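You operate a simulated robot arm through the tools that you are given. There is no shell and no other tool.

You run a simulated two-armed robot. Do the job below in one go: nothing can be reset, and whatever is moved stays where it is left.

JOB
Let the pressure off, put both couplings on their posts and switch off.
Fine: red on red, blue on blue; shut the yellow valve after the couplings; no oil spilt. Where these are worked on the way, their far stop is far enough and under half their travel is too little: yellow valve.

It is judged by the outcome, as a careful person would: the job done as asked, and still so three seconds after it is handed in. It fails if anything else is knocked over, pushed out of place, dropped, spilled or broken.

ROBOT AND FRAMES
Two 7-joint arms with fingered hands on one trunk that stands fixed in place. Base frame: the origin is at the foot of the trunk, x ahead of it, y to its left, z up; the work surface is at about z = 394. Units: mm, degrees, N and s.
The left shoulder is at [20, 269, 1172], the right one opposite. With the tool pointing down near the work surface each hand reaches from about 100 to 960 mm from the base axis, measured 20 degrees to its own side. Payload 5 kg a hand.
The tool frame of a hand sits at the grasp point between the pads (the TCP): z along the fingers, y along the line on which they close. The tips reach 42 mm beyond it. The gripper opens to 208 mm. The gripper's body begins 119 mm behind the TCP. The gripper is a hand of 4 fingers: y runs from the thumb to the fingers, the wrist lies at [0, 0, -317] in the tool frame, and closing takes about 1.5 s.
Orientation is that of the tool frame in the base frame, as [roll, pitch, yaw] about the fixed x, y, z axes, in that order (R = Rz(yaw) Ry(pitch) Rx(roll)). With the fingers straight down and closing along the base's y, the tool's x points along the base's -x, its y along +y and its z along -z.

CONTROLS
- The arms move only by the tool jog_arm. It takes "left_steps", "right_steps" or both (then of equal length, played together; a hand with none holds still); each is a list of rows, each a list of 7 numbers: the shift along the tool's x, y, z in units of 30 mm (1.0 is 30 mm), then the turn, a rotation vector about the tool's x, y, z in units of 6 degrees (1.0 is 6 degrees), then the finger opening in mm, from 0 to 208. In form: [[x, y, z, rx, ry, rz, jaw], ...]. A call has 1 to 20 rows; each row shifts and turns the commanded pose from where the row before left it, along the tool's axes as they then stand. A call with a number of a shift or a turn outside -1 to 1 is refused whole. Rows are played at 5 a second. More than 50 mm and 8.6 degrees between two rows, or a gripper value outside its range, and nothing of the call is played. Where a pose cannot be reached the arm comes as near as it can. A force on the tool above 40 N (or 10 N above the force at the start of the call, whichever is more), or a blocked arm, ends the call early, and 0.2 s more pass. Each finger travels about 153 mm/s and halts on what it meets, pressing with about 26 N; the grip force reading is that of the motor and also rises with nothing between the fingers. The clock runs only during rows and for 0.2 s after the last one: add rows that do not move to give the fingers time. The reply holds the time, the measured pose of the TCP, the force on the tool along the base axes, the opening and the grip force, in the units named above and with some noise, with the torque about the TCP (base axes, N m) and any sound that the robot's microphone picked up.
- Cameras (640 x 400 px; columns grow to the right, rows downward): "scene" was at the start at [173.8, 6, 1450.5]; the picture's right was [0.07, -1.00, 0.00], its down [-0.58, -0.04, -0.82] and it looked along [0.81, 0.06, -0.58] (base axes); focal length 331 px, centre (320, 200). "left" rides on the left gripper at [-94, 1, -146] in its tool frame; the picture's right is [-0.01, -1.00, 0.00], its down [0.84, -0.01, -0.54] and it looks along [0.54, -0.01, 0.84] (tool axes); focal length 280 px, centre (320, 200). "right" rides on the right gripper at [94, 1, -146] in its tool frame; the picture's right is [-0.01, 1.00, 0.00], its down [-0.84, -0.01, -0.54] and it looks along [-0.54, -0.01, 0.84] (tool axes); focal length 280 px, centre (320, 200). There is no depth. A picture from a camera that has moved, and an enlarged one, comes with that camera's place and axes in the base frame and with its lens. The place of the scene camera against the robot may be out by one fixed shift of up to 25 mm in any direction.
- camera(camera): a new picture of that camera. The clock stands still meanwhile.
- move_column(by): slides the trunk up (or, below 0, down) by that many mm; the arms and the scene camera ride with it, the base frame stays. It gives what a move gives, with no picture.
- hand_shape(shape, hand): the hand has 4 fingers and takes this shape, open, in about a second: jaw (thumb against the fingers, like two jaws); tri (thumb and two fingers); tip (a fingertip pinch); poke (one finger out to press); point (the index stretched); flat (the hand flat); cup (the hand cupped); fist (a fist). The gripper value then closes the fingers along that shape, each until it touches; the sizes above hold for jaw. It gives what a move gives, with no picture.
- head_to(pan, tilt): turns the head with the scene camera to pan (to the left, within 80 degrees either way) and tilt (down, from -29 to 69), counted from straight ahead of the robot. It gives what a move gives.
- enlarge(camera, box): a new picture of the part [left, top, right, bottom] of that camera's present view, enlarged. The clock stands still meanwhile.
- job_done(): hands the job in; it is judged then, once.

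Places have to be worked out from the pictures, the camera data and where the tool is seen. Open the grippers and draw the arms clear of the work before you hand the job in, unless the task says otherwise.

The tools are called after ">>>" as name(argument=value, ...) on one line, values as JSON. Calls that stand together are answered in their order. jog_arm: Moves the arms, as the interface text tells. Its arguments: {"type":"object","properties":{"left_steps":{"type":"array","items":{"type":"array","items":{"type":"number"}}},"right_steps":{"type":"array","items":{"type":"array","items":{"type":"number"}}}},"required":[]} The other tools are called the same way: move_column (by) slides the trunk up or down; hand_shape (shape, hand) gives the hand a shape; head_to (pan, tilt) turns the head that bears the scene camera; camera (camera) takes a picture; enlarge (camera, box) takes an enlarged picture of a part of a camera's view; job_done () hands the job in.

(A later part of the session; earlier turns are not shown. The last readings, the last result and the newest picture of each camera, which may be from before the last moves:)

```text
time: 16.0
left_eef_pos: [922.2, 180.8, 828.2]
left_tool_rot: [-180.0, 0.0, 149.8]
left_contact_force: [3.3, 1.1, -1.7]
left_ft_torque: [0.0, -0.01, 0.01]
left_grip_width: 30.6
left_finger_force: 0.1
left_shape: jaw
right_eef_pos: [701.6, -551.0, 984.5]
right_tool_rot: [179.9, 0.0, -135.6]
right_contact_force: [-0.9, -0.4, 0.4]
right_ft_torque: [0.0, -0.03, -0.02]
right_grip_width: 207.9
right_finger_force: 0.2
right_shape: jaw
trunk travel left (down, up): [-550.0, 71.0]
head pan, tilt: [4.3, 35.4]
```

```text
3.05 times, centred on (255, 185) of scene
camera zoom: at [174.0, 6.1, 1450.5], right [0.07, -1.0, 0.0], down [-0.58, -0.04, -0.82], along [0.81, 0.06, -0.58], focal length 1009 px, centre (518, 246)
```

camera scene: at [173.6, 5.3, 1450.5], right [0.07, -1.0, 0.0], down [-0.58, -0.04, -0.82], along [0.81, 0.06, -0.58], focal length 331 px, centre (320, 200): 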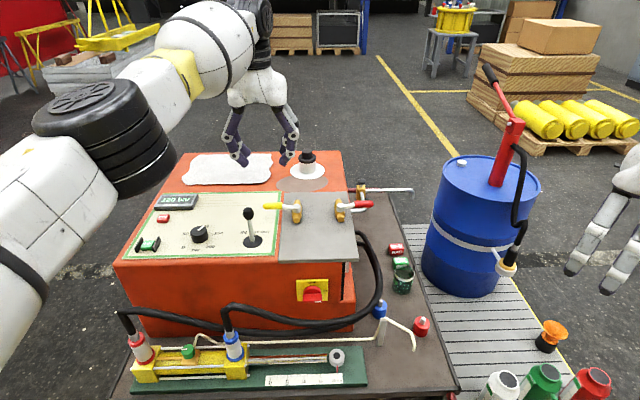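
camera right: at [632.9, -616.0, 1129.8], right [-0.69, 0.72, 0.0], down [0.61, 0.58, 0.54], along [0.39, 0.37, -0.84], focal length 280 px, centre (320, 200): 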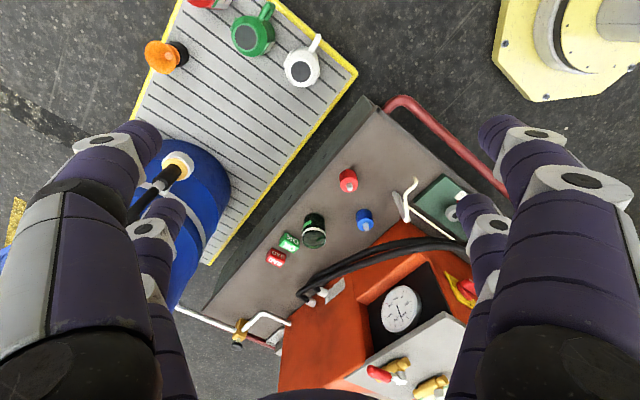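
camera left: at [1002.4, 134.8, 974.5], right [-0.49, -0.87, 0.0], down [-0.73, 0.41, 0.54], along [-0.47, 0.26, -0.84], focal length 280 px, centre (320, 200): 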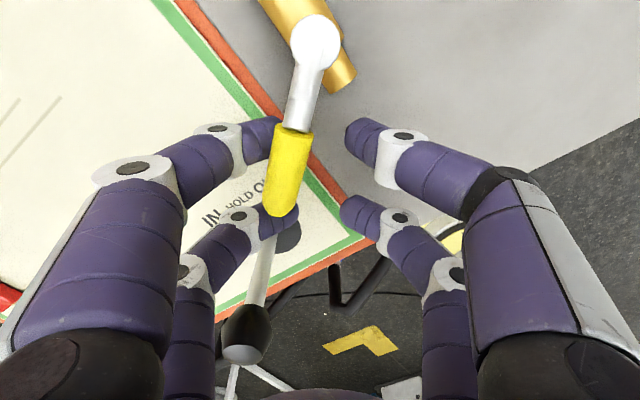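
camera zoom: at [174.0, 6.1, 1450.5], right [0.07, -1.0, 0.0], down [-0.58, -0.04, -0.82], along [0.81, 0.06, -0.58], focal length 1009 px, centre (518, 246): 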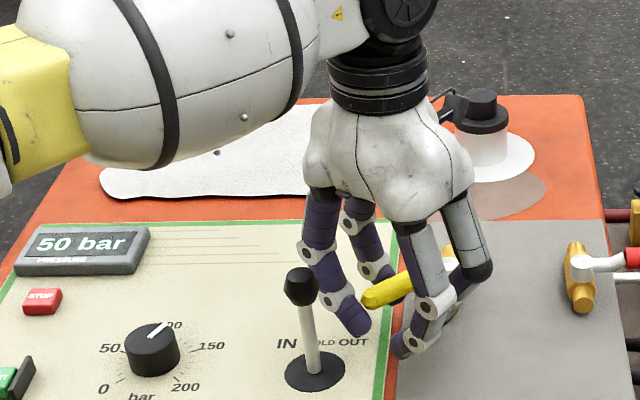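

The display already fell to 50 bar, so this is the right valve and direction. To keep clear of the joystick I'll stop rotating the hand and just translate along to push the lever to its stop.

>>> jog_arm(left_steps=[[-0.02, -0.3, 0, 0, 0, 0, 30], [-0.02, -0.3, 0, 0, 0, 0, 30], [-0.02, -0.3, 0, 0, 0, 0, 30], [-0.02, -0.3, 0, 0, 0, 0, 30], [-0.02, -0.3, 0, 0, 0, 0, 30]])

>>> camera(camera="left")

>>> enlarge(camera="scene", box=[150, 120, 360, 250])

```text
time: 17.2
left_eef_pos: [902.2, 140.0, 828.7]
left_tool_rot: [-179.8, -0.1, 149.5]
left_contact_force: [1.2, 4.0, -6.8]
left_ft_torque: [-0.08, 0.29, 0.11]
left_grip_width: 30.7
left_finger_force: 0.1
left_shape: jaw
right_eef_pos: [701.4, -551.3, 984.2]
right_tool_rot: [-180.0, 0.1, -135.8]
right_contact_force: [0.2, 0.2, 0.9]
right_ft_torque: [-0.02, 0.04, 0.03]
right_grip_width: 208.0
right_finger_force: 0.0
right_shape: jaw
trunk travel left (down, up): [-550.0, 71.0]
head pan, tilt: [4.3, 35.4]
```

```text
taken
camera left: at [982.6, 93.0, 974.3], right [-0.49, -0.87, 0.0], down [-0.73, 0.42, 0.54], along [-0.47, 0.26, -0.84], focal length 280 px, centre (320, 200)
```

left: 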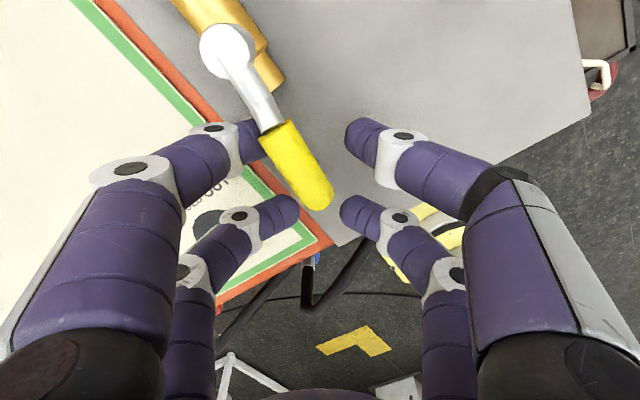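

```text
3.05 times, centred on (255, 185) of scene
camera zoom: at [174.3, 6.4, 1450.4], right [0.07, -1.0, 0.0], down [-0.58, -0.04, -0.82], along [0.81, 0.06, -0.58], focal length 1009 px, centre (518, 246)
```

zoom: 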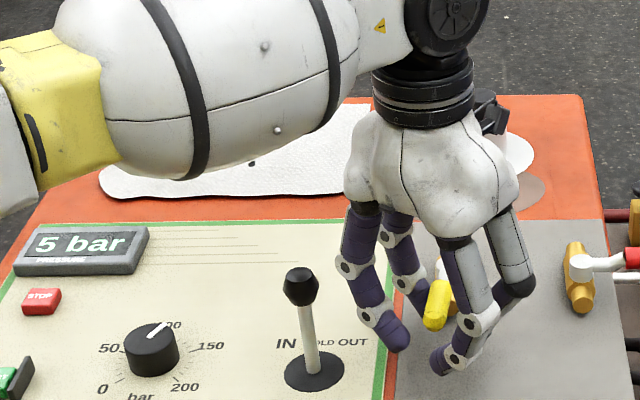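

Display shows 5 bar and falling; the lever is at about 178° of an expected ~185° stop. A little more push to the stop.

>>> jog_arm(left_steps=[[-0.02, -0.2, 0, 0, 0, 0, 30], [0, -0.2, 0, 0, 0, 0, 30], [0, 0, 0, 0, 0, 0, 30]])

>>> camera(camera="left")

>>> enlarge(camera="scene", box=[150, 120, 360, 250])

```text
time: 18.0
left_eef_pos: [896.8, 131.4, 828.6]
left_tool_rot: [179.9, 0.0, 149.8]
left_contact_force: [5.5, 7.3, -3.2]
left_ft_torque: [0.13, 0.09, 0.27]
left_grip_width: 31.3
left_finger_force: 0.0
left_shape: jaw
right_eef_pos: [701.5, -550.1, 983.7]
right_tool_rot: [180.0, 0.0, -135.6]
right_contact_force: [0.2, 0.1, 0.6]
right_ft_torque: [-0.01, -0.02, 0.02]
right_grip_width: 208.0
right_finger_force: 0.0
right_shape: jaw
trunk travel left (down, up): [-550.0, 71.0]
head pan, tilt: [4.3, 35.4]
```

```text
taken
camera left: at [977.2, 84.7, 974.6], right [-0.49, -0.87, 0.0], down [-0.73, 0.41, 0.54], along [-0.47, 0.26, -0.84], focal length 280 px, centre (320, 200)
```

left: 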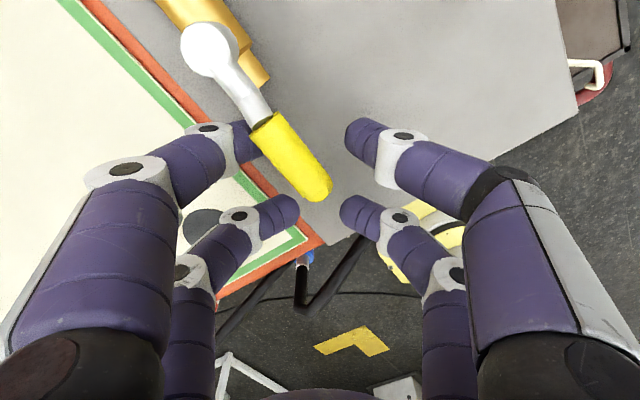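

```text
3.05 times, centred on (255, 185) of scene
camera zoom: at [174.1, 6.4, 1450.5], right [0.07, -1.0, 0.0], down [-0.58, -0.04, -0.82], along [0.81, 0.06, -0.58], focal length 1009 px, centre (518, 246)
```

zoom: 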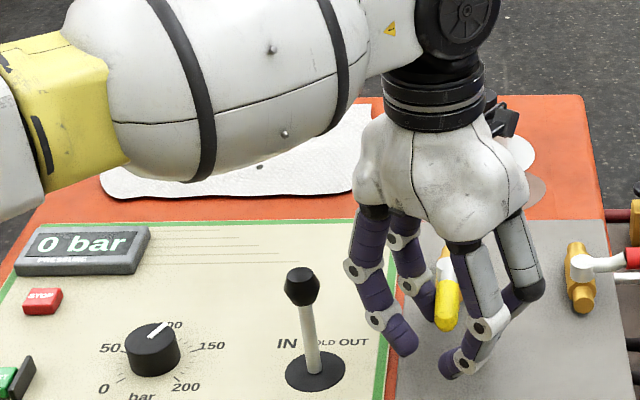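

Display reads 0 bar and the lever lies along its body. I'll check the independent dial gauge with the right camera before touching the couplings.

>>> enlarge(camera="right", box=[365, 270, 435, 345])

>>> enlarge(camera="right", box=[320, 320, 480, 400])

```text
5.33 times, centred on (400, 308) of right
camera zoom: at [633.2, -615.6, 1129.8], right [-0.69, 0.72, 0.0], down [0.61, 0.58, 0.54], along [0.39, 0.37, -0.84], focal length 1495 px, centre (-107, -373)
```

zoom: 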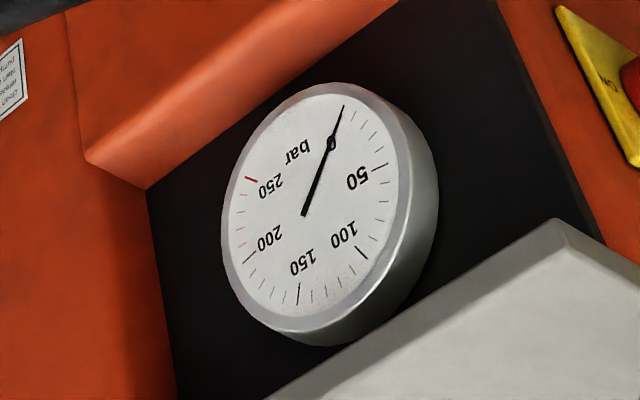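

```text
4.00 times, centred on (400, 360) of right
camera zoom: at [633.2, -615.6, 1129.8], right [-0.69, 0.72, 0.0], down [0.61, 0.58, 0.54], along [0.39, 0.37, -0.84], focal length 1122 px, centre (0, -440)
```

zoom: 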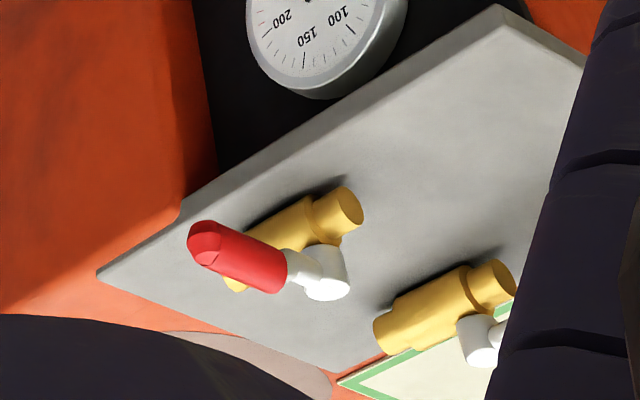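

The dial gauge also reads 0, so the pressure is off. Now I'll open the left jaws a little to free the lever and rise straight up.

>>> jog_arm(left_steps=[[0, 0, 0, 0, 0, 0, 52], [0, 0, 0, 0, 0, 0, 52], [0, 0, -0.5, 0, 0, 0, 52], [0, 0, -1, 0, 0, 0, 52], [0, 0, -1, 0, 0, 0, 52], [0, 0, -1, 0, 0, 0, 52], [0, 0, -1, 0, 0, 0, 60], [0, 0, -1, 0, 0, 0, 80]])

>>> enlarge(camera="left", box=[100, 0, 420, 200])

>>> enlarge(camera="scene", box=[150, 120, 360, 250])

```text
time: 19.8
left_eef_pos: [895.2, 131.1, 993.8]
left_tool_rot: [180.0, 0.0, 149.6]
left_contact_force: [-0.1, -1.0, -0.3]
left_ft_torque: [0.06, -0.05, 0.01]
left_grip_width: 79.8
left_finger_force: 0.0
left_shape: jaw
right_eef_pos: [699.7, -551.1, 984.8]
right_tool_rot: [-180.0, 0.0, -135.6]
right_contact_force: [-0.4, -0.1, 0.0]
right_ft_torque: [0.03, -0.07, 0.04]
right_grip_width: 207.6
right_finger_force: 0.1
right_shape: jaw
trunk travel left (down, up): [-550.0, 71.0]
head pan, tilt: [4.3, 35.4]
```

```text
2.00 times, centred on (260, 100) of left
camera zoom: at [974.7, 83.1, 1140.4], right [-0.49, -0.87, 0.0], down [-0.73, 0.42, 0.54], along [-0.47, 0.27, -0.84], focal length 561 px, centre (440, 400)
```

zoom: 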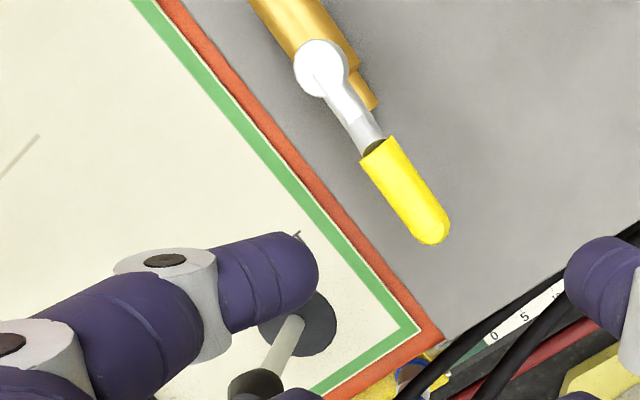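

```text
3.05 times, centred on (255, 185) of scene
camera zoom: at [173.2, 5.8, 1450.7], right [0.07, -1.0, 0.0], down [-0.58, -0.04, -0.82], along [0.81, 0.06, -0.58], focal length 1009 px, centre (518, 246)
```

zoom: 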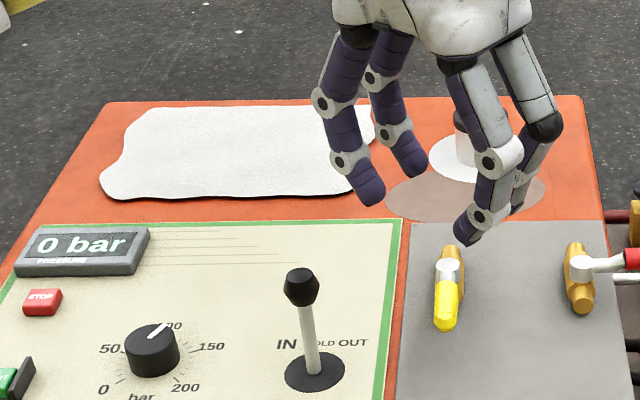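

The lever is along the valve body and the pressure is at zero on both instruments. Next I bring both hands back: the left out in front of the cylinder, the right clear to the right-front, before lowering the trunk.

>>> jog_arm(left_steps=[[0.979, -0.164, 0, 0, 0, 0, 80], [0.979, -0.164, 0, 0, 0, 0, 80], [0.979, -0.164, 0, 0, 0, 0, 80], [0.979, -0.164, 0, 0, 0, 0, 80], [0.979, -0.164, 0, 0, 0, 0, 80], [0.979, -0.164, 0, 0, 0, 0, 80], [0.979, -0.164, 0, 0, 0, 0, 80], [0.979, -0.164, 0, 0, 0, 0, 80], [0.979, -0.164, 0, 0, 0, 0, 80], [0.979, -0.164, 0, 0, 0, 0, 80], [0.979, -0.164, 0, 0, 0, 0, 80], [0.979, -0.164, 0, 0, 0, 0, 80], [0.979, -0.164, 0, 0, 0, 0, 80], [0.979, -0.164, 0, 0, 0, 0, 80], [0.979, -0.164, 0, 0, 0, 0, 80], [0.979, -0.164, 0, 0, 0, 0, 80]], right_steps=[[0.372, 0.364, 0, 0, 0, 0, 208], [0.372, 0.364, 0, 0, 0, 0, 208], [0.372, 0.364, 0, 0, 0, 0, 208], [0.372, 0.364, 0, 0, 0, 0, 208], [0.372, 0.364, 0, 0, 0, 0, 208], [0.372, 0.364, 0, 0, 0, 0, 208], [0.372, 0.364, 0, 0, 0, 0, 208], [0.372, 0.364, 0, 0, 0, 0, 208], [0.372, 0.364, 0, 0, 0, 0, 208], [0.372, 0.364, 0, 0, 0, 0, 208], [0.372, 0.364, 0, 0, 0, 0, 208], [0.372, 0.364, 0, 0, 0, 0, 208], [0.372, 0.364, 0, 0, 0, 0, 208], [0.372, 0.364, 0, 0, 0, 0, 208], [0.372, 0.364, 0, 0, 0, 0, 208], [0.372, 0.364, 0, 0, 0, 0, 208]])

>>> camera(camera="scene")

```text
time: 23.2
left_eef_pos: [450.7, 299.3, 993.5]
left_tool_rot: [-180.0, 0.1, 149.7]
left_contact_force: [0.9, -0.2, -0.4]
left_ft_torque: [-0.03, -0.01, 0.01]
left_grip_width: 79.6
left_finger_force: 0.1
left_shape: jaw
right_eef_pos: [451.1, -552.2, 983.1]
right_tool_rot: [-180.0, 0.0, -135.6]
right_contact_force: [0.4, 0.4, 0.5]
right_ft_torque: [-0.02, -0.02, -0.03]
right_grip_width: 207.9
right_finger_force: 0.1
right_shape: jaw
trunk travel left (down, up): [-550.0, 71.0]
head pan, tilt: [4.3, 35.4]
```

```text
taken
camera scene: at [173.5, 6.3, 1450.7], right [0.07, -1.0, 0.0], down [-0.58, -0.04, -0.82], along [0.81, 0.06, -0.58], focal length 331 px, centre (320, 200)
```

scene: 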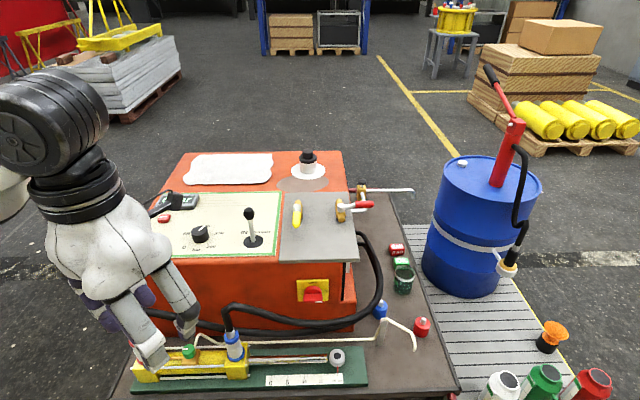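

Now yaw the left hand square to the table and tilt it so the fingers point forward-down at 35° from vertical, in free air.

>>> jog_arm(left_steps=[[-0.67, 0.39, 0, 0, 0, 0, 100], [-0.67, 0.39, 0, 0, 0, 0, 100], [-0.67, 0.39, 0, 0, 0, 0, 100], [0, 0, 0, 0, 0, -0.845, 100], [0, 0, 0, 0, 0, -0.845, 100], [0, 0, 0, 0, 0, -0.845, 100], [0, 0, 0, 0, 0, -0.845, 100], [0, 0, 0, 0, 0, -0.845, 100], [0, 0, 0, 0, 0, -0.845, 100], [0, 0, 0, 0, -0.972, 0, 100], [0, 0, 0, 0, -0.972, 0, 100], [0, 0, 0, 0, -0.972, 0, 100], [0, 0, 0, 0, -0.972, 0, 100], [0, 0, 0, 0, -0.972, 0, 100], [0, 0, 0, 0, -0.972, 0, 100]])

>>> camera(camera="left")

```text
time: 26.4
left_eef_pos: [561.3, 293.0, 1005.2]
left_tool_rot: [-179.9, 34.9, -179.9]
left_contact_force: [-0.3, 0.3, -0.2]
left_ft_torque: [-0.01, -0.01, -0.03]
left_grip_width: 99.5
left_finger_force: 0.1
left_shape: jaw
left hand out of reach, approached as far as the arm can: row 14, 15
right_eef_pos: [451.1, -553.2, 983.3]
right_tool_rot: [180.0, 0.0, -135.6]
right_contact_force: [-0.4, 0.1, 0.1]
right_ft_torque: [-0.04, -0.02, -0.01]
right_grip_width: 207.8
right_finger_force: 0.0
right_shape: jaw
trunk travel left (down, up): [-550.0, 71.0]
head pan, tilt: [4.3, 35.4]
```

```text
taken
camera left: at [553.1, 294.1, 1178.2], right [0.01, -1.0, 0.01], down [-1.0, -0.01, -0.04], along [0.04, -0.01, -1.0], focal length 280 px, centre (320, 200)
```

left: 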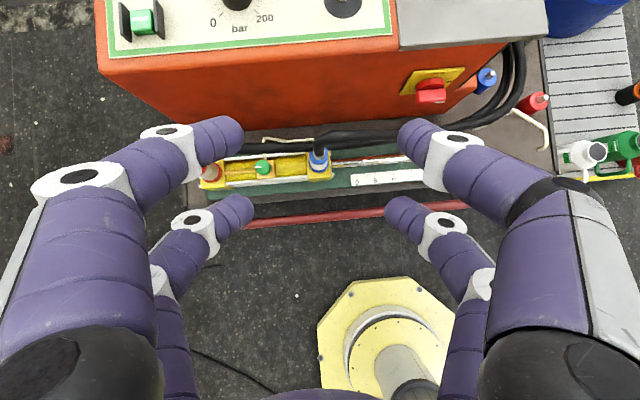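

The hand is now tilted with its camera looking straight down, a good view of the couplings. Zooming in.

>>> enlarge(camera="left", box=[190, 130, 270, 195])

>>> enlarge(camera="left", box=[280, 130, 360, 195])

>>> enlarge(camera="left", box=[400, 40, 560, 160])

```text
6.15 times, centred on (230, 162) of left
camera zoom: at [553.1, 294.1, 1178.2], right [0.01, -1.0, 0.01], down [-1.0, -0.01, -0.04], along [0.04, -0.01, -1.0], focal length 1726 px, centre (874, 431)
```

zoom: 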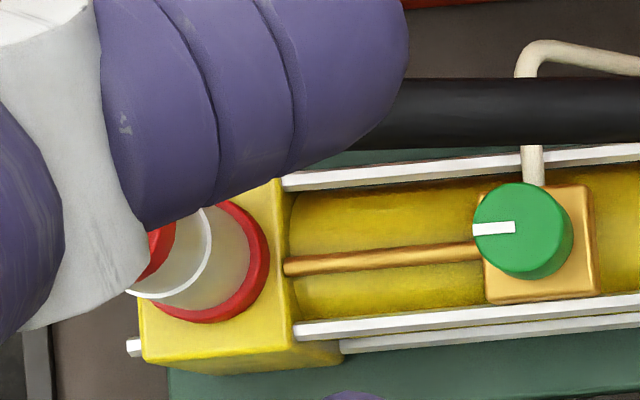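

```text
6.15 times, centred on (320, 162) of left
camera zoom: at [553.1, 294.1, 1178.2], right [0.01, -1.0, 0.01], down [-1.0, -0.01, -0.04], along [0.04, -0.01, -1.0], focal length 1726 px, centre (320, 431)
```

zoom: 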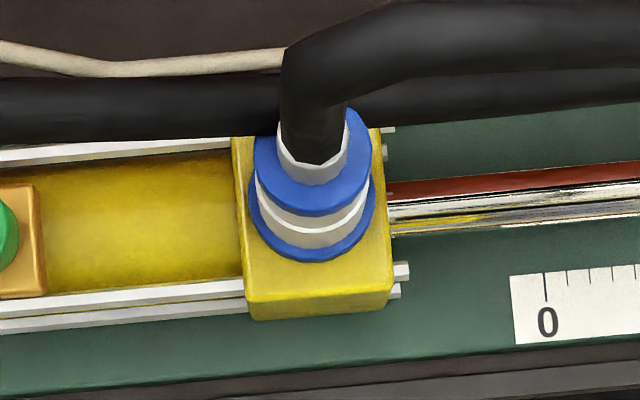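

```text
3.33 times, centred on (480, 100) of left
camera zoom: at [553.1, 294.1, 1178.2], right [0.01, -1.0, 0.01], down [-1.0, -0.01, -0.04], along [0.04, -0.01, -1.0], focal length 935 px, centre (-213, 533)
```

zoom: 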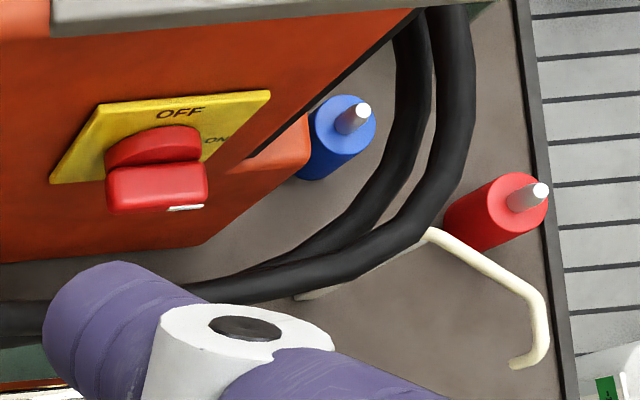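

The blue coupling's axis is at about (669, 291), from z≈495 to 591, body ≈40 mm across. I lower the trunk 250 mm so the posts come within comfortable reach; both hands are in clear air.

>>> move_column(by=-250)

>>> camera(camera="scene")

>>> camera(camera="left")

```text
time: 29.0
left_eef_pos: [567.2, 292.8, 716.5]
left_tool_rot: [180.0, 30.7, -179.9]
left_contact_force: [0.0, -0.6, -0.9]
left_ft_torque: [0.02, 0.02, 0.03]
left_grip_width: 99.5
left_finger_force: 0.1
left_shape: jaw
right_eef_pos: [450.2, -551.1, 734.1]
right_tool_rot: [179.9, 0.0, -135.6]
right_contact_force: [0.1, -0.4, 0.5]
right_ft_torque: [-0.03, -0.04, 0.03]
right_grip_width: 208.2
right_finger_force: 0.0
right_shape: jaw
trunk travel left (down, up): [-300.0, 321.0]
head pan, tilt: [4.3, 35.4]
```

```text
taken
camera scene: at [208.4, 6.1, 1194.7], right [0.07, -1.0, 0.0], down [-0.58, -0.04, -0.82], along [0.81, 0.06, -0.58], focal length 331 px, centre (320, 200)
```

scene: 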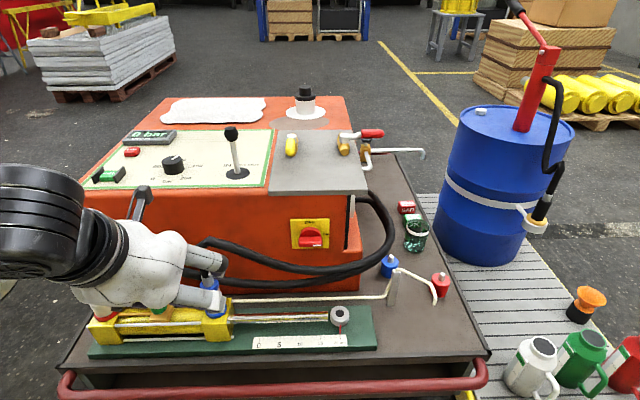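

```text
taken
camera left: at [571.8, 293.8, 890.0], right [0.01, -1.0, 0.01], down [-1.0, -0.01, 0.03], along [-0.03, -0.01, -1.0], focal length 280 px, centre (320, 200)
```

left: 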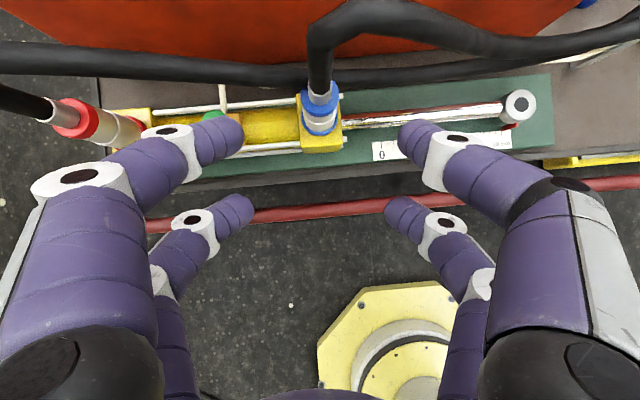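

Zoom on the blue coupling from the closer left camera to refine its place.

>>> enlarge(camera="left", box=[270, 60, 370, 160])

>>> enlarge(camera="scene", box=[60, 230, 260, 360])

>>> enlarge(camera="scene", box=[340, 230, 460, 320])

```text
4.00 times, centred on (320, 110) of left
camera zoom: at [571.8, 293.8, 890.0], right [0.01, -1.0, 0.01], down [-1.0, -0.01, 0.03], along [-0.03, -0.01, -1.0], focal length 1122 px, centre (320, 560)
```

zoom: 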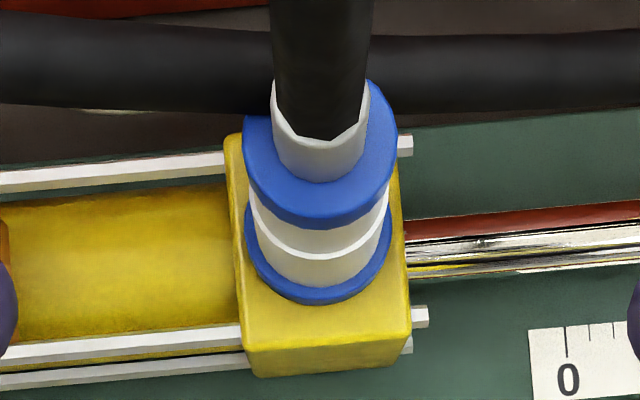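

```text
3.08 times, centred on (160, 295) of scene
camera zoom: at [208.4, 6.1, 1194.7], right [0.07, -1.0, 0.0], down [-0.58, -0.04, -0.82], along [0.81, 0.06, -0.58], focal length 1019 px, centre (812, -92)
```

zoom: 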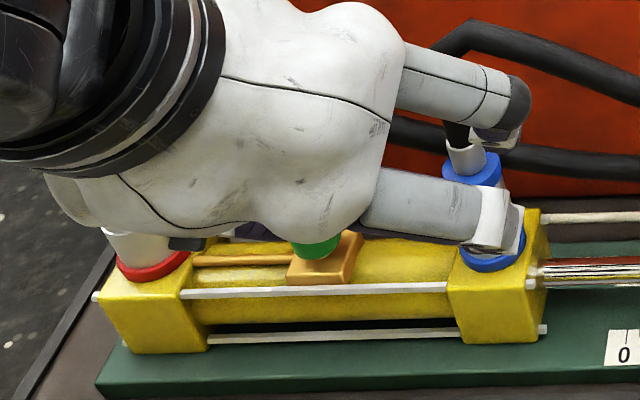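

```text
4.44 times, centred on (400, 275) of scene
camera zoom: at [208.4, 6.1, 1194.7], right [0.07, -1.0, 0.0], down [-0.58, -0.04, -0.82], along [0.81, 0.06, -0.58], focal length 1472 px, centre (-36, -133)
```

zoom: 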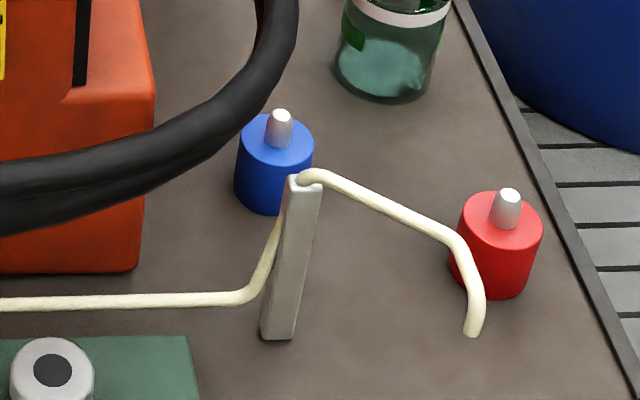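

The blue coupling axis is confirmed at about (671, 292). Before gripping, I'll test the "tri" shape on the idle right hand to see whether it suits a 40 mm cylinder.

>>> hand_shape(hand="right", shape="tri")

>>> camera(camera="right")

```text
time: 29.9
left_eef_pos: [566.9, 291.9, 717.0]
left_tool_rot: [-180.0, 30.7, -179.8]
left_contact_force: [0.6, -0.7, -0.3]
left_ft_torque: [0.01, 0.03, 0.01]
left_grip_width: 99.3
left_finger_force: 0.1
left_shape: jaw
right_eef_pos: [450.3, -553.0, 733.5]
right_tool_rot: [-180.0, 0.0, -135.6]
right_contact_force: [1.0, -0.3, 0.0]
right_ft_torque: [0.01, -0.02, -0.01]
right_grip_width: 208.0
right_finger_force: 0.2
right_shape: tri
trunk travel left (down, up): [-300.0, 321.0]
head pan, tilt: [4.3, 35.4]
```

```text
taken
camera right: at [382.6, -616.8, 879.7], right [-0.69, 0.72, 0.0], down [0.61, 0.58, 0.54], along [0.39, 0.37, -0.84], focal length 280 px, centre (320, 200)
```

right: 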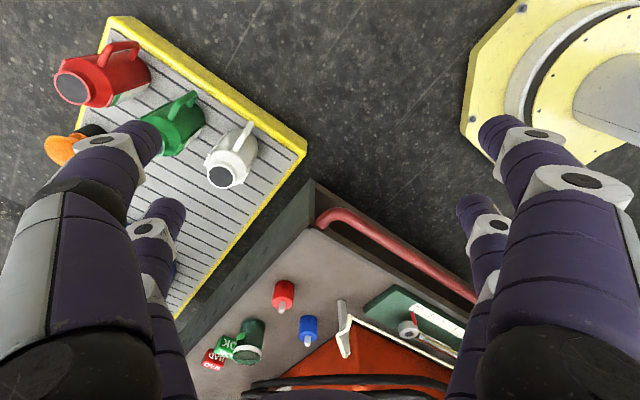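

Open looks the same; close it to 40 mm in free air to see the tri geometry.

>>> jog_arm(right_steps=[[0, 0, 0, 0, 0, 0, 120], [0, 0, 0, 0, 0, 0, 60], [0, 0, 0, 0, 0, 0, 40], [0, 0, 0, 0, 0, 0, 40], [0, 0, 0, 0, 0, 0, 40], [0, 0, 0, 0, 0, 0, 40]])

>>> camera(camera="right")

```text
time: 31.3
left_eef_pos: [567.7, 292.0, 715.0]
left_tool_rot: [-180.0, 30.7, -179.8]
left_contact_force: [0.5, 0.1, -0.1]
left_ft_torque: [-0.04, 0.01, -0.01]
left_grip_width: 99.6
left_finger_force: 0.1
left_shape: jaw
right_eef_pos: [451.3, -552.4, 734.0]
right_tool_rot: [180.0, 0.1, -135.5]
right_contact_force: [-0.5, -0.1, 0.1]
right_ft_torque: [-0.01, 0.02, -0.01]
right_grip_width: 40.8
right_finger_force: 0.1
right_shape: tri
trunk travel left (down, up): [-300.0, 321.0]
head pan, tilt: [4.3, 35.4]
```

```text
taken
camera right: at [382.6, -616.8, 879.7], right [-0.69, 0.72, 0.0], down [0.61, 0.58, 0.54], along [0.39, 0.37, -0.84], focal length 280 px, centre (320, 200)
```

right: 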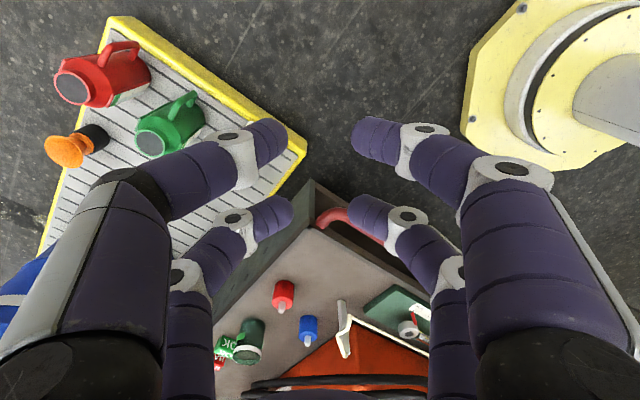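

The tri shape closes the same way: finger pairs sit at about ±32 mm along tool x, so a 45° tilt lets both pairs catch the coupling (lower ring and upper ring). I'll yaw the left hand 10°, go to a pre-grasp pose behind the blue coupling and tilt to 45°.

>>> jog_arm(left_steps=[[0, 0, 0, -0.425, 0, -0.717, 100], [0, 0, 0, -0.425, 0, -0.717, 100], [0.112, -0.148, 0.883, 0, 0, 0, 100], [0.112, -0.148, 0.883, 0, 0, 0, 100], [0.112, -0.148, 0.883, 0, 0, 0, 100], [0.112, -0.148, 0.883, 0, 0, 0, 100], [0, 0, 0, 0, -0.794, 0, 100], [0, 0, 0, 0, -0.794, 0, 100], [0, 0, 0, 0, -0.794, 0, 100], [0, 0, 0, 0, 0, 0, 100]])

>>> camera(camera="left")

>>> camera(camera="scene")

```text
time: 33.5
left_eef_pos: [612.0, 282.5, 618.8]
left_tool_rot: [180.0, 45.0, -169.9]
left_contact_force: [0.2, 0.4, 0.6]
left_ft_torque: [-0.01, -0.05, -0.03]
left_grip_width: 99.6
left_finger_force: 0.2
left_shape: jaw
right_eef_pos: [449.3, -551.7, 733.9]
right_tool_rot: [180.0, 0.0, -135.6]
right_contact_force: [0.2, -0.2, 1.0]
right_ft_torque: [-0.05, 0.02, 0.03]
right_grip_width: 40.6
right_finger_force: 0.1
right_shape: tri
trunk travel left (down, up): [-300.0, 321.0]
head pan, tilt: [4.3, 35.4]
```

```text
taken
camera left: at [574.1, 277.4, 787.7], right [0.19, -0.98, 0.01], down [-0.96, -0.18, -0.22], along [0.21, 0.03, -0.98], focal length 280 px, centre (320, 200)
```

left: 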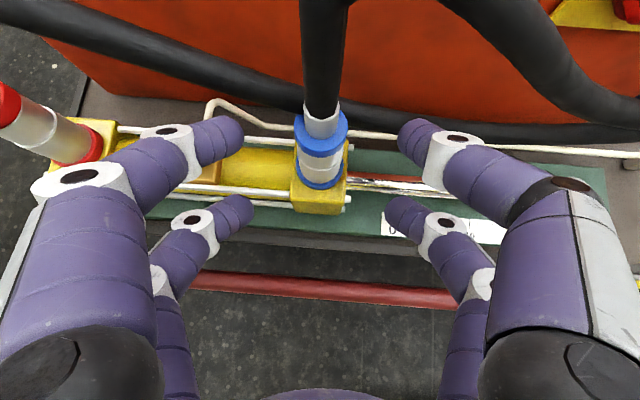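

```text
taken
camera scene: at [208.6, 6.2, 1194.4], right [0.07, -1.0, 0.0], down [-0.58, -0.04, -0.82], along [0.81, 0.06, -0.58], focal length 331 px, centre (320, 200)
```

scene: 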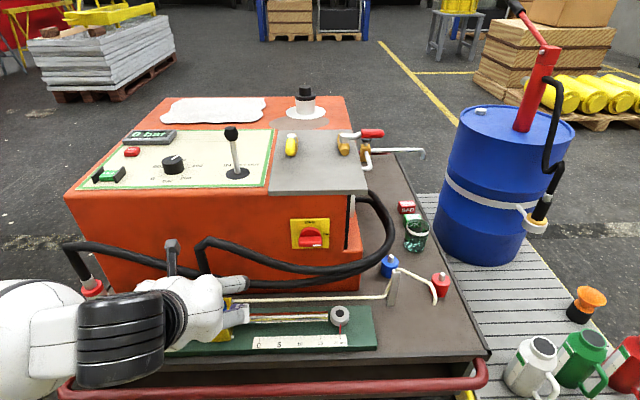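

Centred exactly as planned. I'll advance 85 mm along the tool axis onto the coupling and look before closing.

>>> jog_arm(left_steps=[[0, 0, 0.708, 0, 0, 0, 100], [0, 0, 0.708, 0, 0, 0, 90], [0, 0, 0.708, 0, 0, 0, 80], [0, 0, 0.708, 0, 0, 0, 80], [0, 0, 0, 0, 0, 0, 80]])

>>> camera(camera="left")

>>> enlarge(camera="scene", box=[130, 220, 330, 360])

```text
time: 34.7
left_eef_pos: [670.9, 293.3, 558.4]
left_tool_rot: [180.0, 45.1, -169.9]
left_contact_force: [0.6, 0.1, 0.0]
left_ft_torque: [0.0, 0.01, -0.03]
left_grip_width: 80.3
left_finger_force: 0.2
left_shape: jaw
right_eef_pos: [449.9, -552.8, 734.4]
right_tool_rot: [-180.0, 0.0, -135.6]
right_contact_force: [0.6, 0.3, 0.0]
right_ft_torque: [-0.03, 0.03, 0.0]
right_grip_width: 40.5
right_finger_force: 0.1
right_shape: tri
trunk travel left (down, up): [-300.0, 321.0]
head pan, tilt: [4.3, 35.4]
```

```text
taken
camera left: at [633.1, 287.8, 727.5], right [0.19, -0.98, 0.01], down [-0.96, -0.18, -0.21], along [0.21, 0.03, -0.98], focal length 280 px, centre (320, 200)
```

left: 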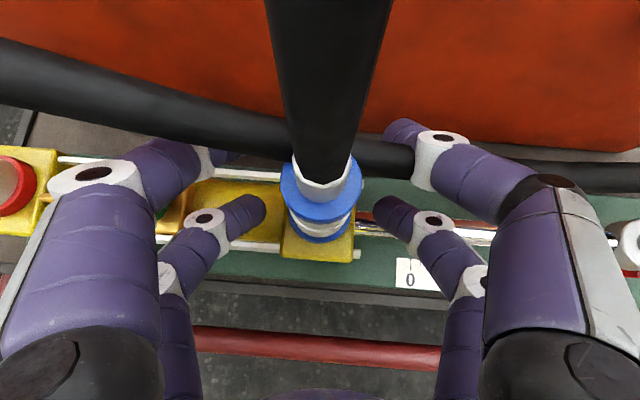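

```text
2.86 times, centred on (230, 290) of scene
camera zoom: at [208.7, 6.2, 1194.4], right [0.07, -1.0, 0.0], down [-0.58, -0.04, -0.82], along [0.81, 0.06, -0.58], focal length 946 px, centre (577, -57)
```

zoom: 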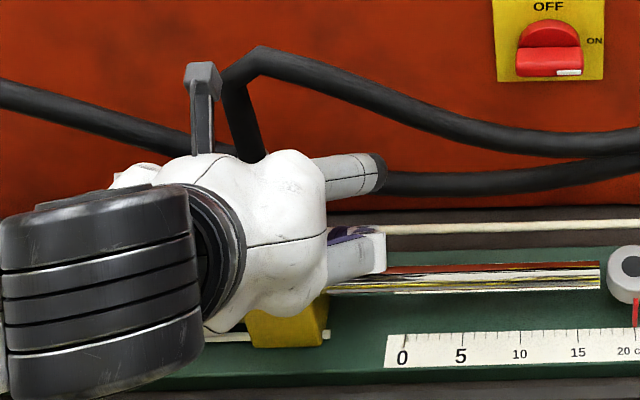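

The fingers flank the coupling with no contact force. Closing the jaws now.

>>> jog_arm(left_steps=[[0, 0, 0, 0, 0, 0, 60], [0, 0, 0, 0, 0, 0, 45], [0, 0, 0, 0, 0, 0, 35], [0, 0, 0, 0, 0, 0, 30], [0, 0, 0, 0, 0, 0, 30], [0, 0, 0, 0, 0, 0, 30]])

>>> camera(camera="left")

```text
time: 36.1
left_eef_pos: [670.3, 292.7, 559.2]
left_tool_rot: [180.0, 45.0, -169.9]
left_contact_force: [-3.8, -1.1, 3.9]
left_ft_torque: [0.0, 0.16, 0.02]
left_grip_width: 32.3
left_finger_force: 0.0
left_shape: jaw
right_eef_pos: [449.7, -551.1, 733.4]
right_tool_rot: [-180.0, 0.0, -135.6]
right_contact_force: [0.1, -0.5, 0.0]
right_ft_torque: [-0.01, -0.01, -0.02]
right_grip_width: 40.2
right_finger_force: 0.1
right_shape: tri
trunk travel left (down, up): [-300.0, 321.0]
head pan, tilt: [4.3, 35.4]
```

```text
taken
camera left: at [632.7, 287.5, 728.0], right [0.19, -0.98, 0.01], down [-0.96, -0.18, -0.21], along [0.21, 0.03, -0.98], focal length 280 px, centre (320, 200)
```

left: 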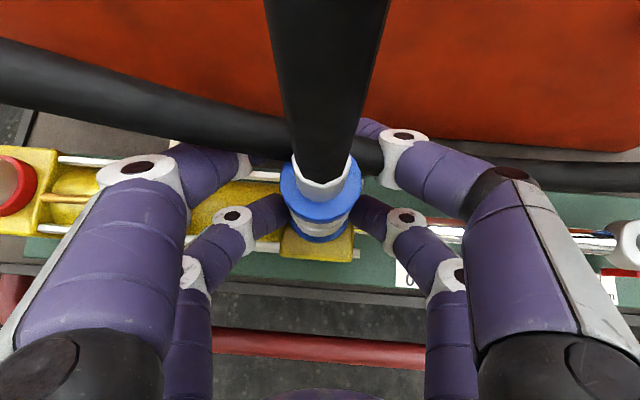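

The grip reads no clamping force yet; I'll command the fingers tighter to clamp firmly.

>>> jog_arm(left_steps=[[0, 0, 0, 0, 0, 0, 20], [0, 0, 0, 0, 0, 0, 10], [0, 0, 0, 0, 0, 0, 0], [0, 0, 0, 0, 0, 0, 0], [0, 0, 0, 0, 0, 0, 0]])

>>> camera(camera="left")

```text
time: 37.3
left_eef_pos: [671.8, 292.8, 558.6]
left_tool_rot: [179.9, 45.0, -169.9]
left_contact_force: [7.0, 0.4, 2.9]
left_ft_torque: [0.07, -0.23, 0.04]
left_grip_width: 5.0
left_finger_force: 26.0
left_shape: jaw
right_eef_pos: [450.9, -552.3, 734.0]
right_tool_rot: [-180.0, 0.0, -135.7]
right_contact_force: [0.6, -0.2, 0.2]
right_ft_torque: [-0.01, -0.01, 0.03]
right_grip_width: 40.6
right_finger_force: 0.1
right_shape: tri
trunk travel left (down, up): [-300.0, 321.0]
head pan, tilt: [4.3, 35.4]
```

```text
taken
camera left: at [633.2, 287.8, 727.9], right [0.19, -0.98, 0.01], down [-0.96, -0.18, -0.22], along [0.21, 0.03, -0.98], focal length 280 px, centre (320, 200)
```

left: 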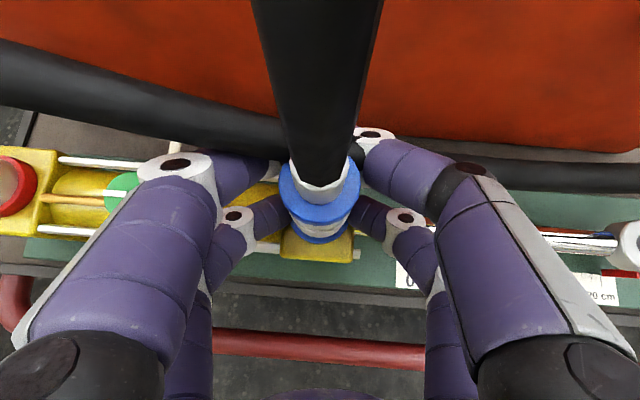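

Fingers now clamp with 26 N. I'll lift gently straight up 15 mm and check that the coupling comes along and the red one stays put.

>>> jog_arm(left_steps=[[-0.118, 0, -0.118, 0, 0, 0, 0], [-0.118, 0, -0.118, 0, 0, 0, 0], [-0.118, 0, -0.118, 0, 0, 0, 0], [0, 0, 0, 0, 0, 0, 0]])

>>> camera(camera="left")

>>> enlarge(camera="scene", box=[50, 220, 250, 360])

```text
time: 38.3
left_eef_pos: [670.2, 292.6, 574.1]
left_tool_rot: [-180.0, 44.9, -169.9]
left_contact_force: [-0.6, -0.2, -4.1]
left_ft_torque: [-0.03, 0.0, 0.0]
left_grip_width: 4.4
left_finger_force: 25.4
left_shape: jaw
right_eef_pos: [450.2, -552.5, 733.1]
right_tool_rot: [180.0, 0.1, -135.6]
right_contact_force: [0.3, 0.3, 0.6]
right_ft_torque: [-0.01, -0.01, 0.01]
right_grip_width: 40.7
right_finger_force: 0.0
right_shape: tri
trunk travel left (down, up): [-300.0, 321.0]
head pan, tilt: [4.3, 35.4]
```

```text
taken
camera left: at [633.0, 287.8, 742.2], right [0.19, -0.98, 0.01], down [-0.96, -0.18, -0.21], along [0.21, 0.03, -0.98], focal length 280 px, centre (320, 200)
```

left: 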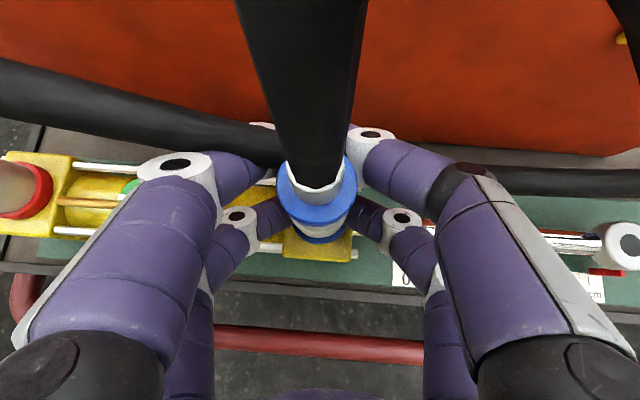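

```text
2.86 times, centred on (150, 290) of scene
camera zoom: at [208.7, 6.1, 1194.3], right [0.07, -1.0, 0.0], down [-0.58, -0.04, -0.82], along [0.81, 0.06, -0.58], focal length 946 px, centre (806, -57)
```

zoom: 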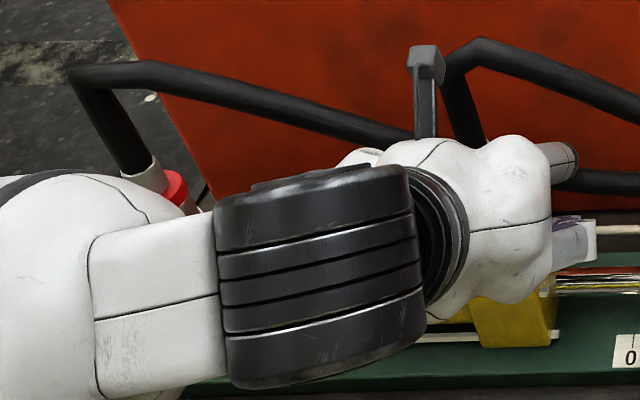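

The coupling lifts freely (about 4 N weight) and the red one hasn't moved. Lift another 110 mm and look again.

>>> jog_arm(left_steps=[[-0.4, 0, -0.4, 0, 0, 0, 0], [-0.5, 0, -0.5, 0, 0, 0, 0], [-0.5, 0, -0.5, 0, 0, 0, 0], [-0.5, 0, -0.5, 0, 0, 0, 0], [-0.5, 0, -0.5, 0, 0, 0, 0], [-0.3, 0, -0.3, 0, 0, 0, 0]])

>>> camera(camera="left")

>>> camera(camera="scene")

```text
time: 39.7
left_eef_pos: [671.0, 293.3, 687.4]
left_tool_rot: [-180.0, 44.9, -169.8]
left_contact_force: [-0.4, 0.0, -3.0]
left_ft_torque: [-0.01, 0.01, -0.01]
left_grip_width: 4.0
left_finger_force: 26.3
left_shape: jaw
right_eef_pos: [450.4, -552.3, 733.3]
right_tool_rot: [180.0, -0.1, -135.6]
right_contact_force: [-0.1, 0.3, 0.2]
right_ft_torque: [0.05, 0.01, 0.01]
right_grip_width: 40.6
right_finger_force: 0.1
right_shape: tri
trunk travel left (down, up): [-300.0, 321.0]
head pan, tilt: [4.3, 35.4]
```

```text
taken
camera left: at [632.6, 288.4, 856.8], right [0.19, -0.98, 0.01], down [-0.96, -0.18, -0.21], along [0.21, 0.03, -0.98], focal length 280 px, centre (320, 200)
```

left: 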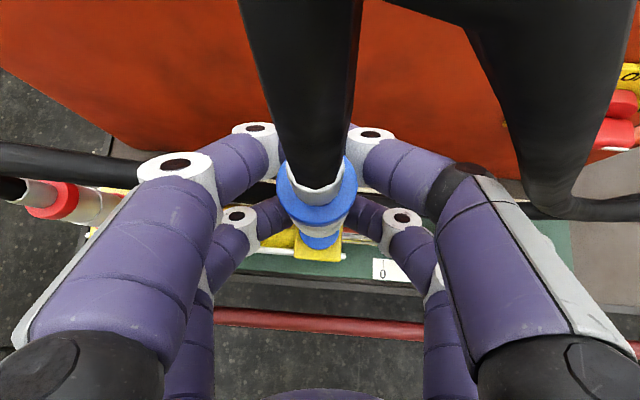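

```text
taken
camera scene: at [208.7, 6.1, 1194.4], right [0.07, -1.0, 0.0], down [-0.58, -0.04, -0.82], along [0.81, 0.06, -0.58], focal length 331 px, centre (320, 200)
```

scene: 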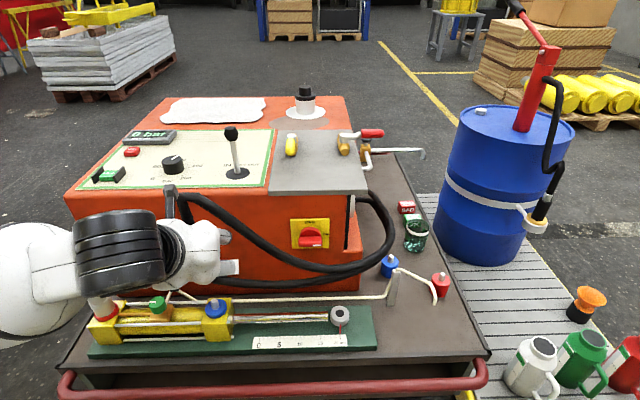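

A blue disc remains on the port block; let me zoom to see what has been lifted and what stays.

>>> enlarge(camera="left", box=[260, 140, 380, 270])

>>> enlarge(camera="scene", box=[80, 180, 260, 350])

```text
3.08 times, centred on (320, 205) of left
camera zoom: at [632.6, 288.4, 856.8], right [0.19, -0.98, 0.01], down [-0.96, -0.18, -0.21], along [0.21, 0.03, -0.98], focal length 863 px, centre (320, 185)
```

zoom: 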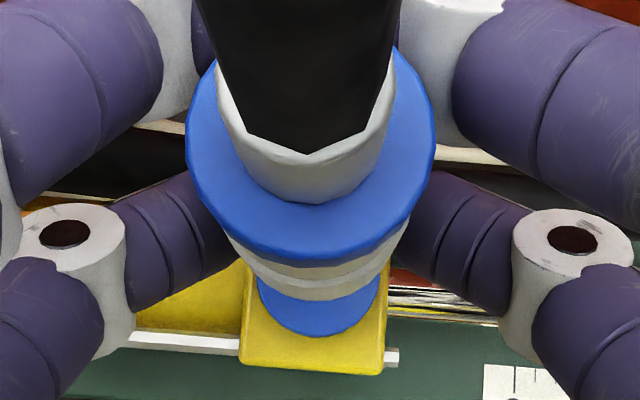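

```text
2.35 times, centred on (170, 265) of scene
camera zoom: at [208.7, 6.1, 1194.4], right [0.07, -1.0, 0.0], down [-0.58, -0.04, -0.82], along [0.81, 0.06, -0.58], focal length 779 px, centre (673, 47)
```

zoom: 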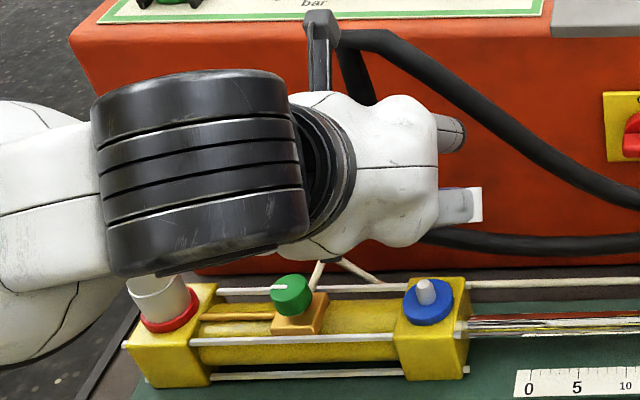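

The port keeps its blue disc and stud; the coupling (white sleeve with blue collar) is in the hand. Now I carry it to the right at this height, in front of the machine.

>>> jog_arm(left_steps=[[0.0625, -0.492, -0.062, 0, 0, 0, 0], [0.1, -0.787, -0.0996, 0, 0, 0, 0], [0.125, -0.984, -0.1245, 0, 0, 0, 0], [0.125, -0.984, -0.1245, 0, 0, 0, 0], [0.125, -0.984, -0.1245, 0, 0, 0, 0], [0.125, -0.984, -0.1245, 0, 0, 0, 0], [0.125, -0.984, -0.1245, 0, 0, 0, 0], [0.125, -0.984, -0.1245, 0, 0, 0, 0], [0.125, -0.984, -0.1245, 0, 0, 0, 0], [0.125, -0.984, -0.1245, 0, 0, 0, 0], [0.125, -0.984, -0.1245, 0, 0, 0, 0], [0.125, -0.984, -0.1245, 0, 0, 0, 0], [0.125, -0.984, -0.1245, 0, 0, 0, 0], [0.125, -0.984, -0.1245, 0, 0, 0, 0], [0.1, -0.787, -0.0996, 0, 0, 0, 0], [0.0625, -0.492, -0.062, 0, 0, 0, 0], [0, 0, 0, 0, 0, 0, 0]])

>>> camera(camera="scene")

>>> camera(camera="right")

>>> camera(camera="left")

```text
time: 43.3
left_eef_pos: [670.1, -142.9, 685.6]
left_tool_rot: [180.0, 45.0, -170.0]
left_contact_force: [-0.6, -0.4, -3.6]
left_ft_torque: [0.01, -0.04, 0.01]
left_grip_width: 4.3
left_finger_force: 25.8
left_shape: jaw
right_eef_pos: [450.3, -552.5, 734.0]
right_tool_rot: [180.0, -0.1, -135.6]
right_contact_force: [-0.2, 0.3, -0.1]
right_ft_torque: [0.04, -0.02, 0.0]
right_grip_width: 40.3
right_finger_force: 0.1
right_shape: tri
trunk travel left (down, up): [-300.0, 321.0]
head pan, tilt: [4.3, 35.4]
```

```text
taken
camera scene: at [208.7, 5.8, 1194.4], right [0.07, -1.0, 0.0], down [-0.58, -0.04, -0.82], along [0.81, 0.06, -0.58], focal length 331 px, centre (320, 200)
```

scene: 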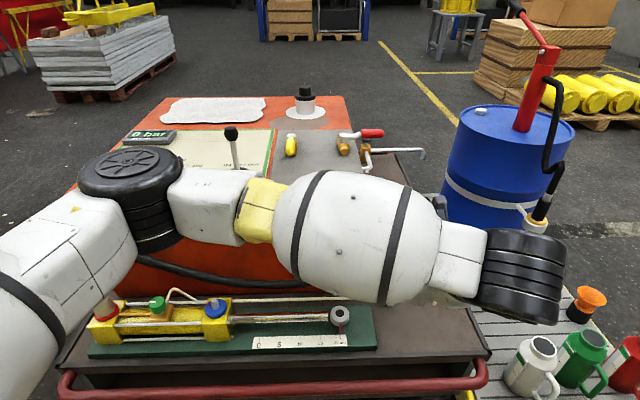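

```text
taken
camera right: at [382.7, -617.0, 879.5], right [-0.69, 0.72, 0.0], down [0.61, 0.58, 0.54], along [0.39, 0.37, -0.84], focal length 280 px, centre (320, 200)
```

right: 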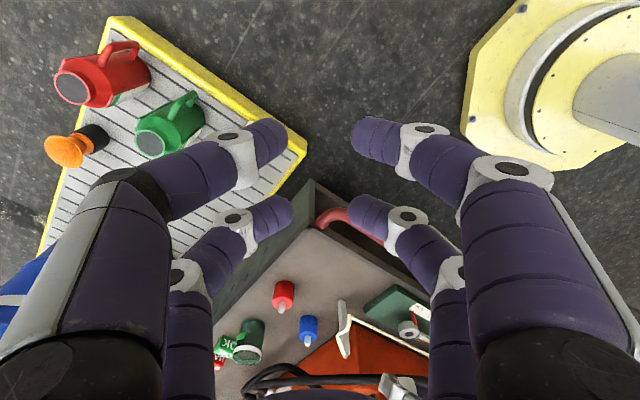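

```text
taken
camera left: at [632.6, -149.5, 855.7], right [0.19, -0.98, 0.01], down [-0.96, -0.18, -0.21], along [0.21, 0.03, -0.98], focal length 280 px, centre (320, 200)
```

left: 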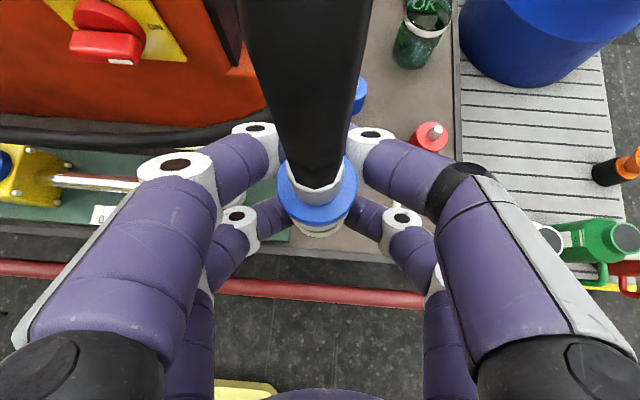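

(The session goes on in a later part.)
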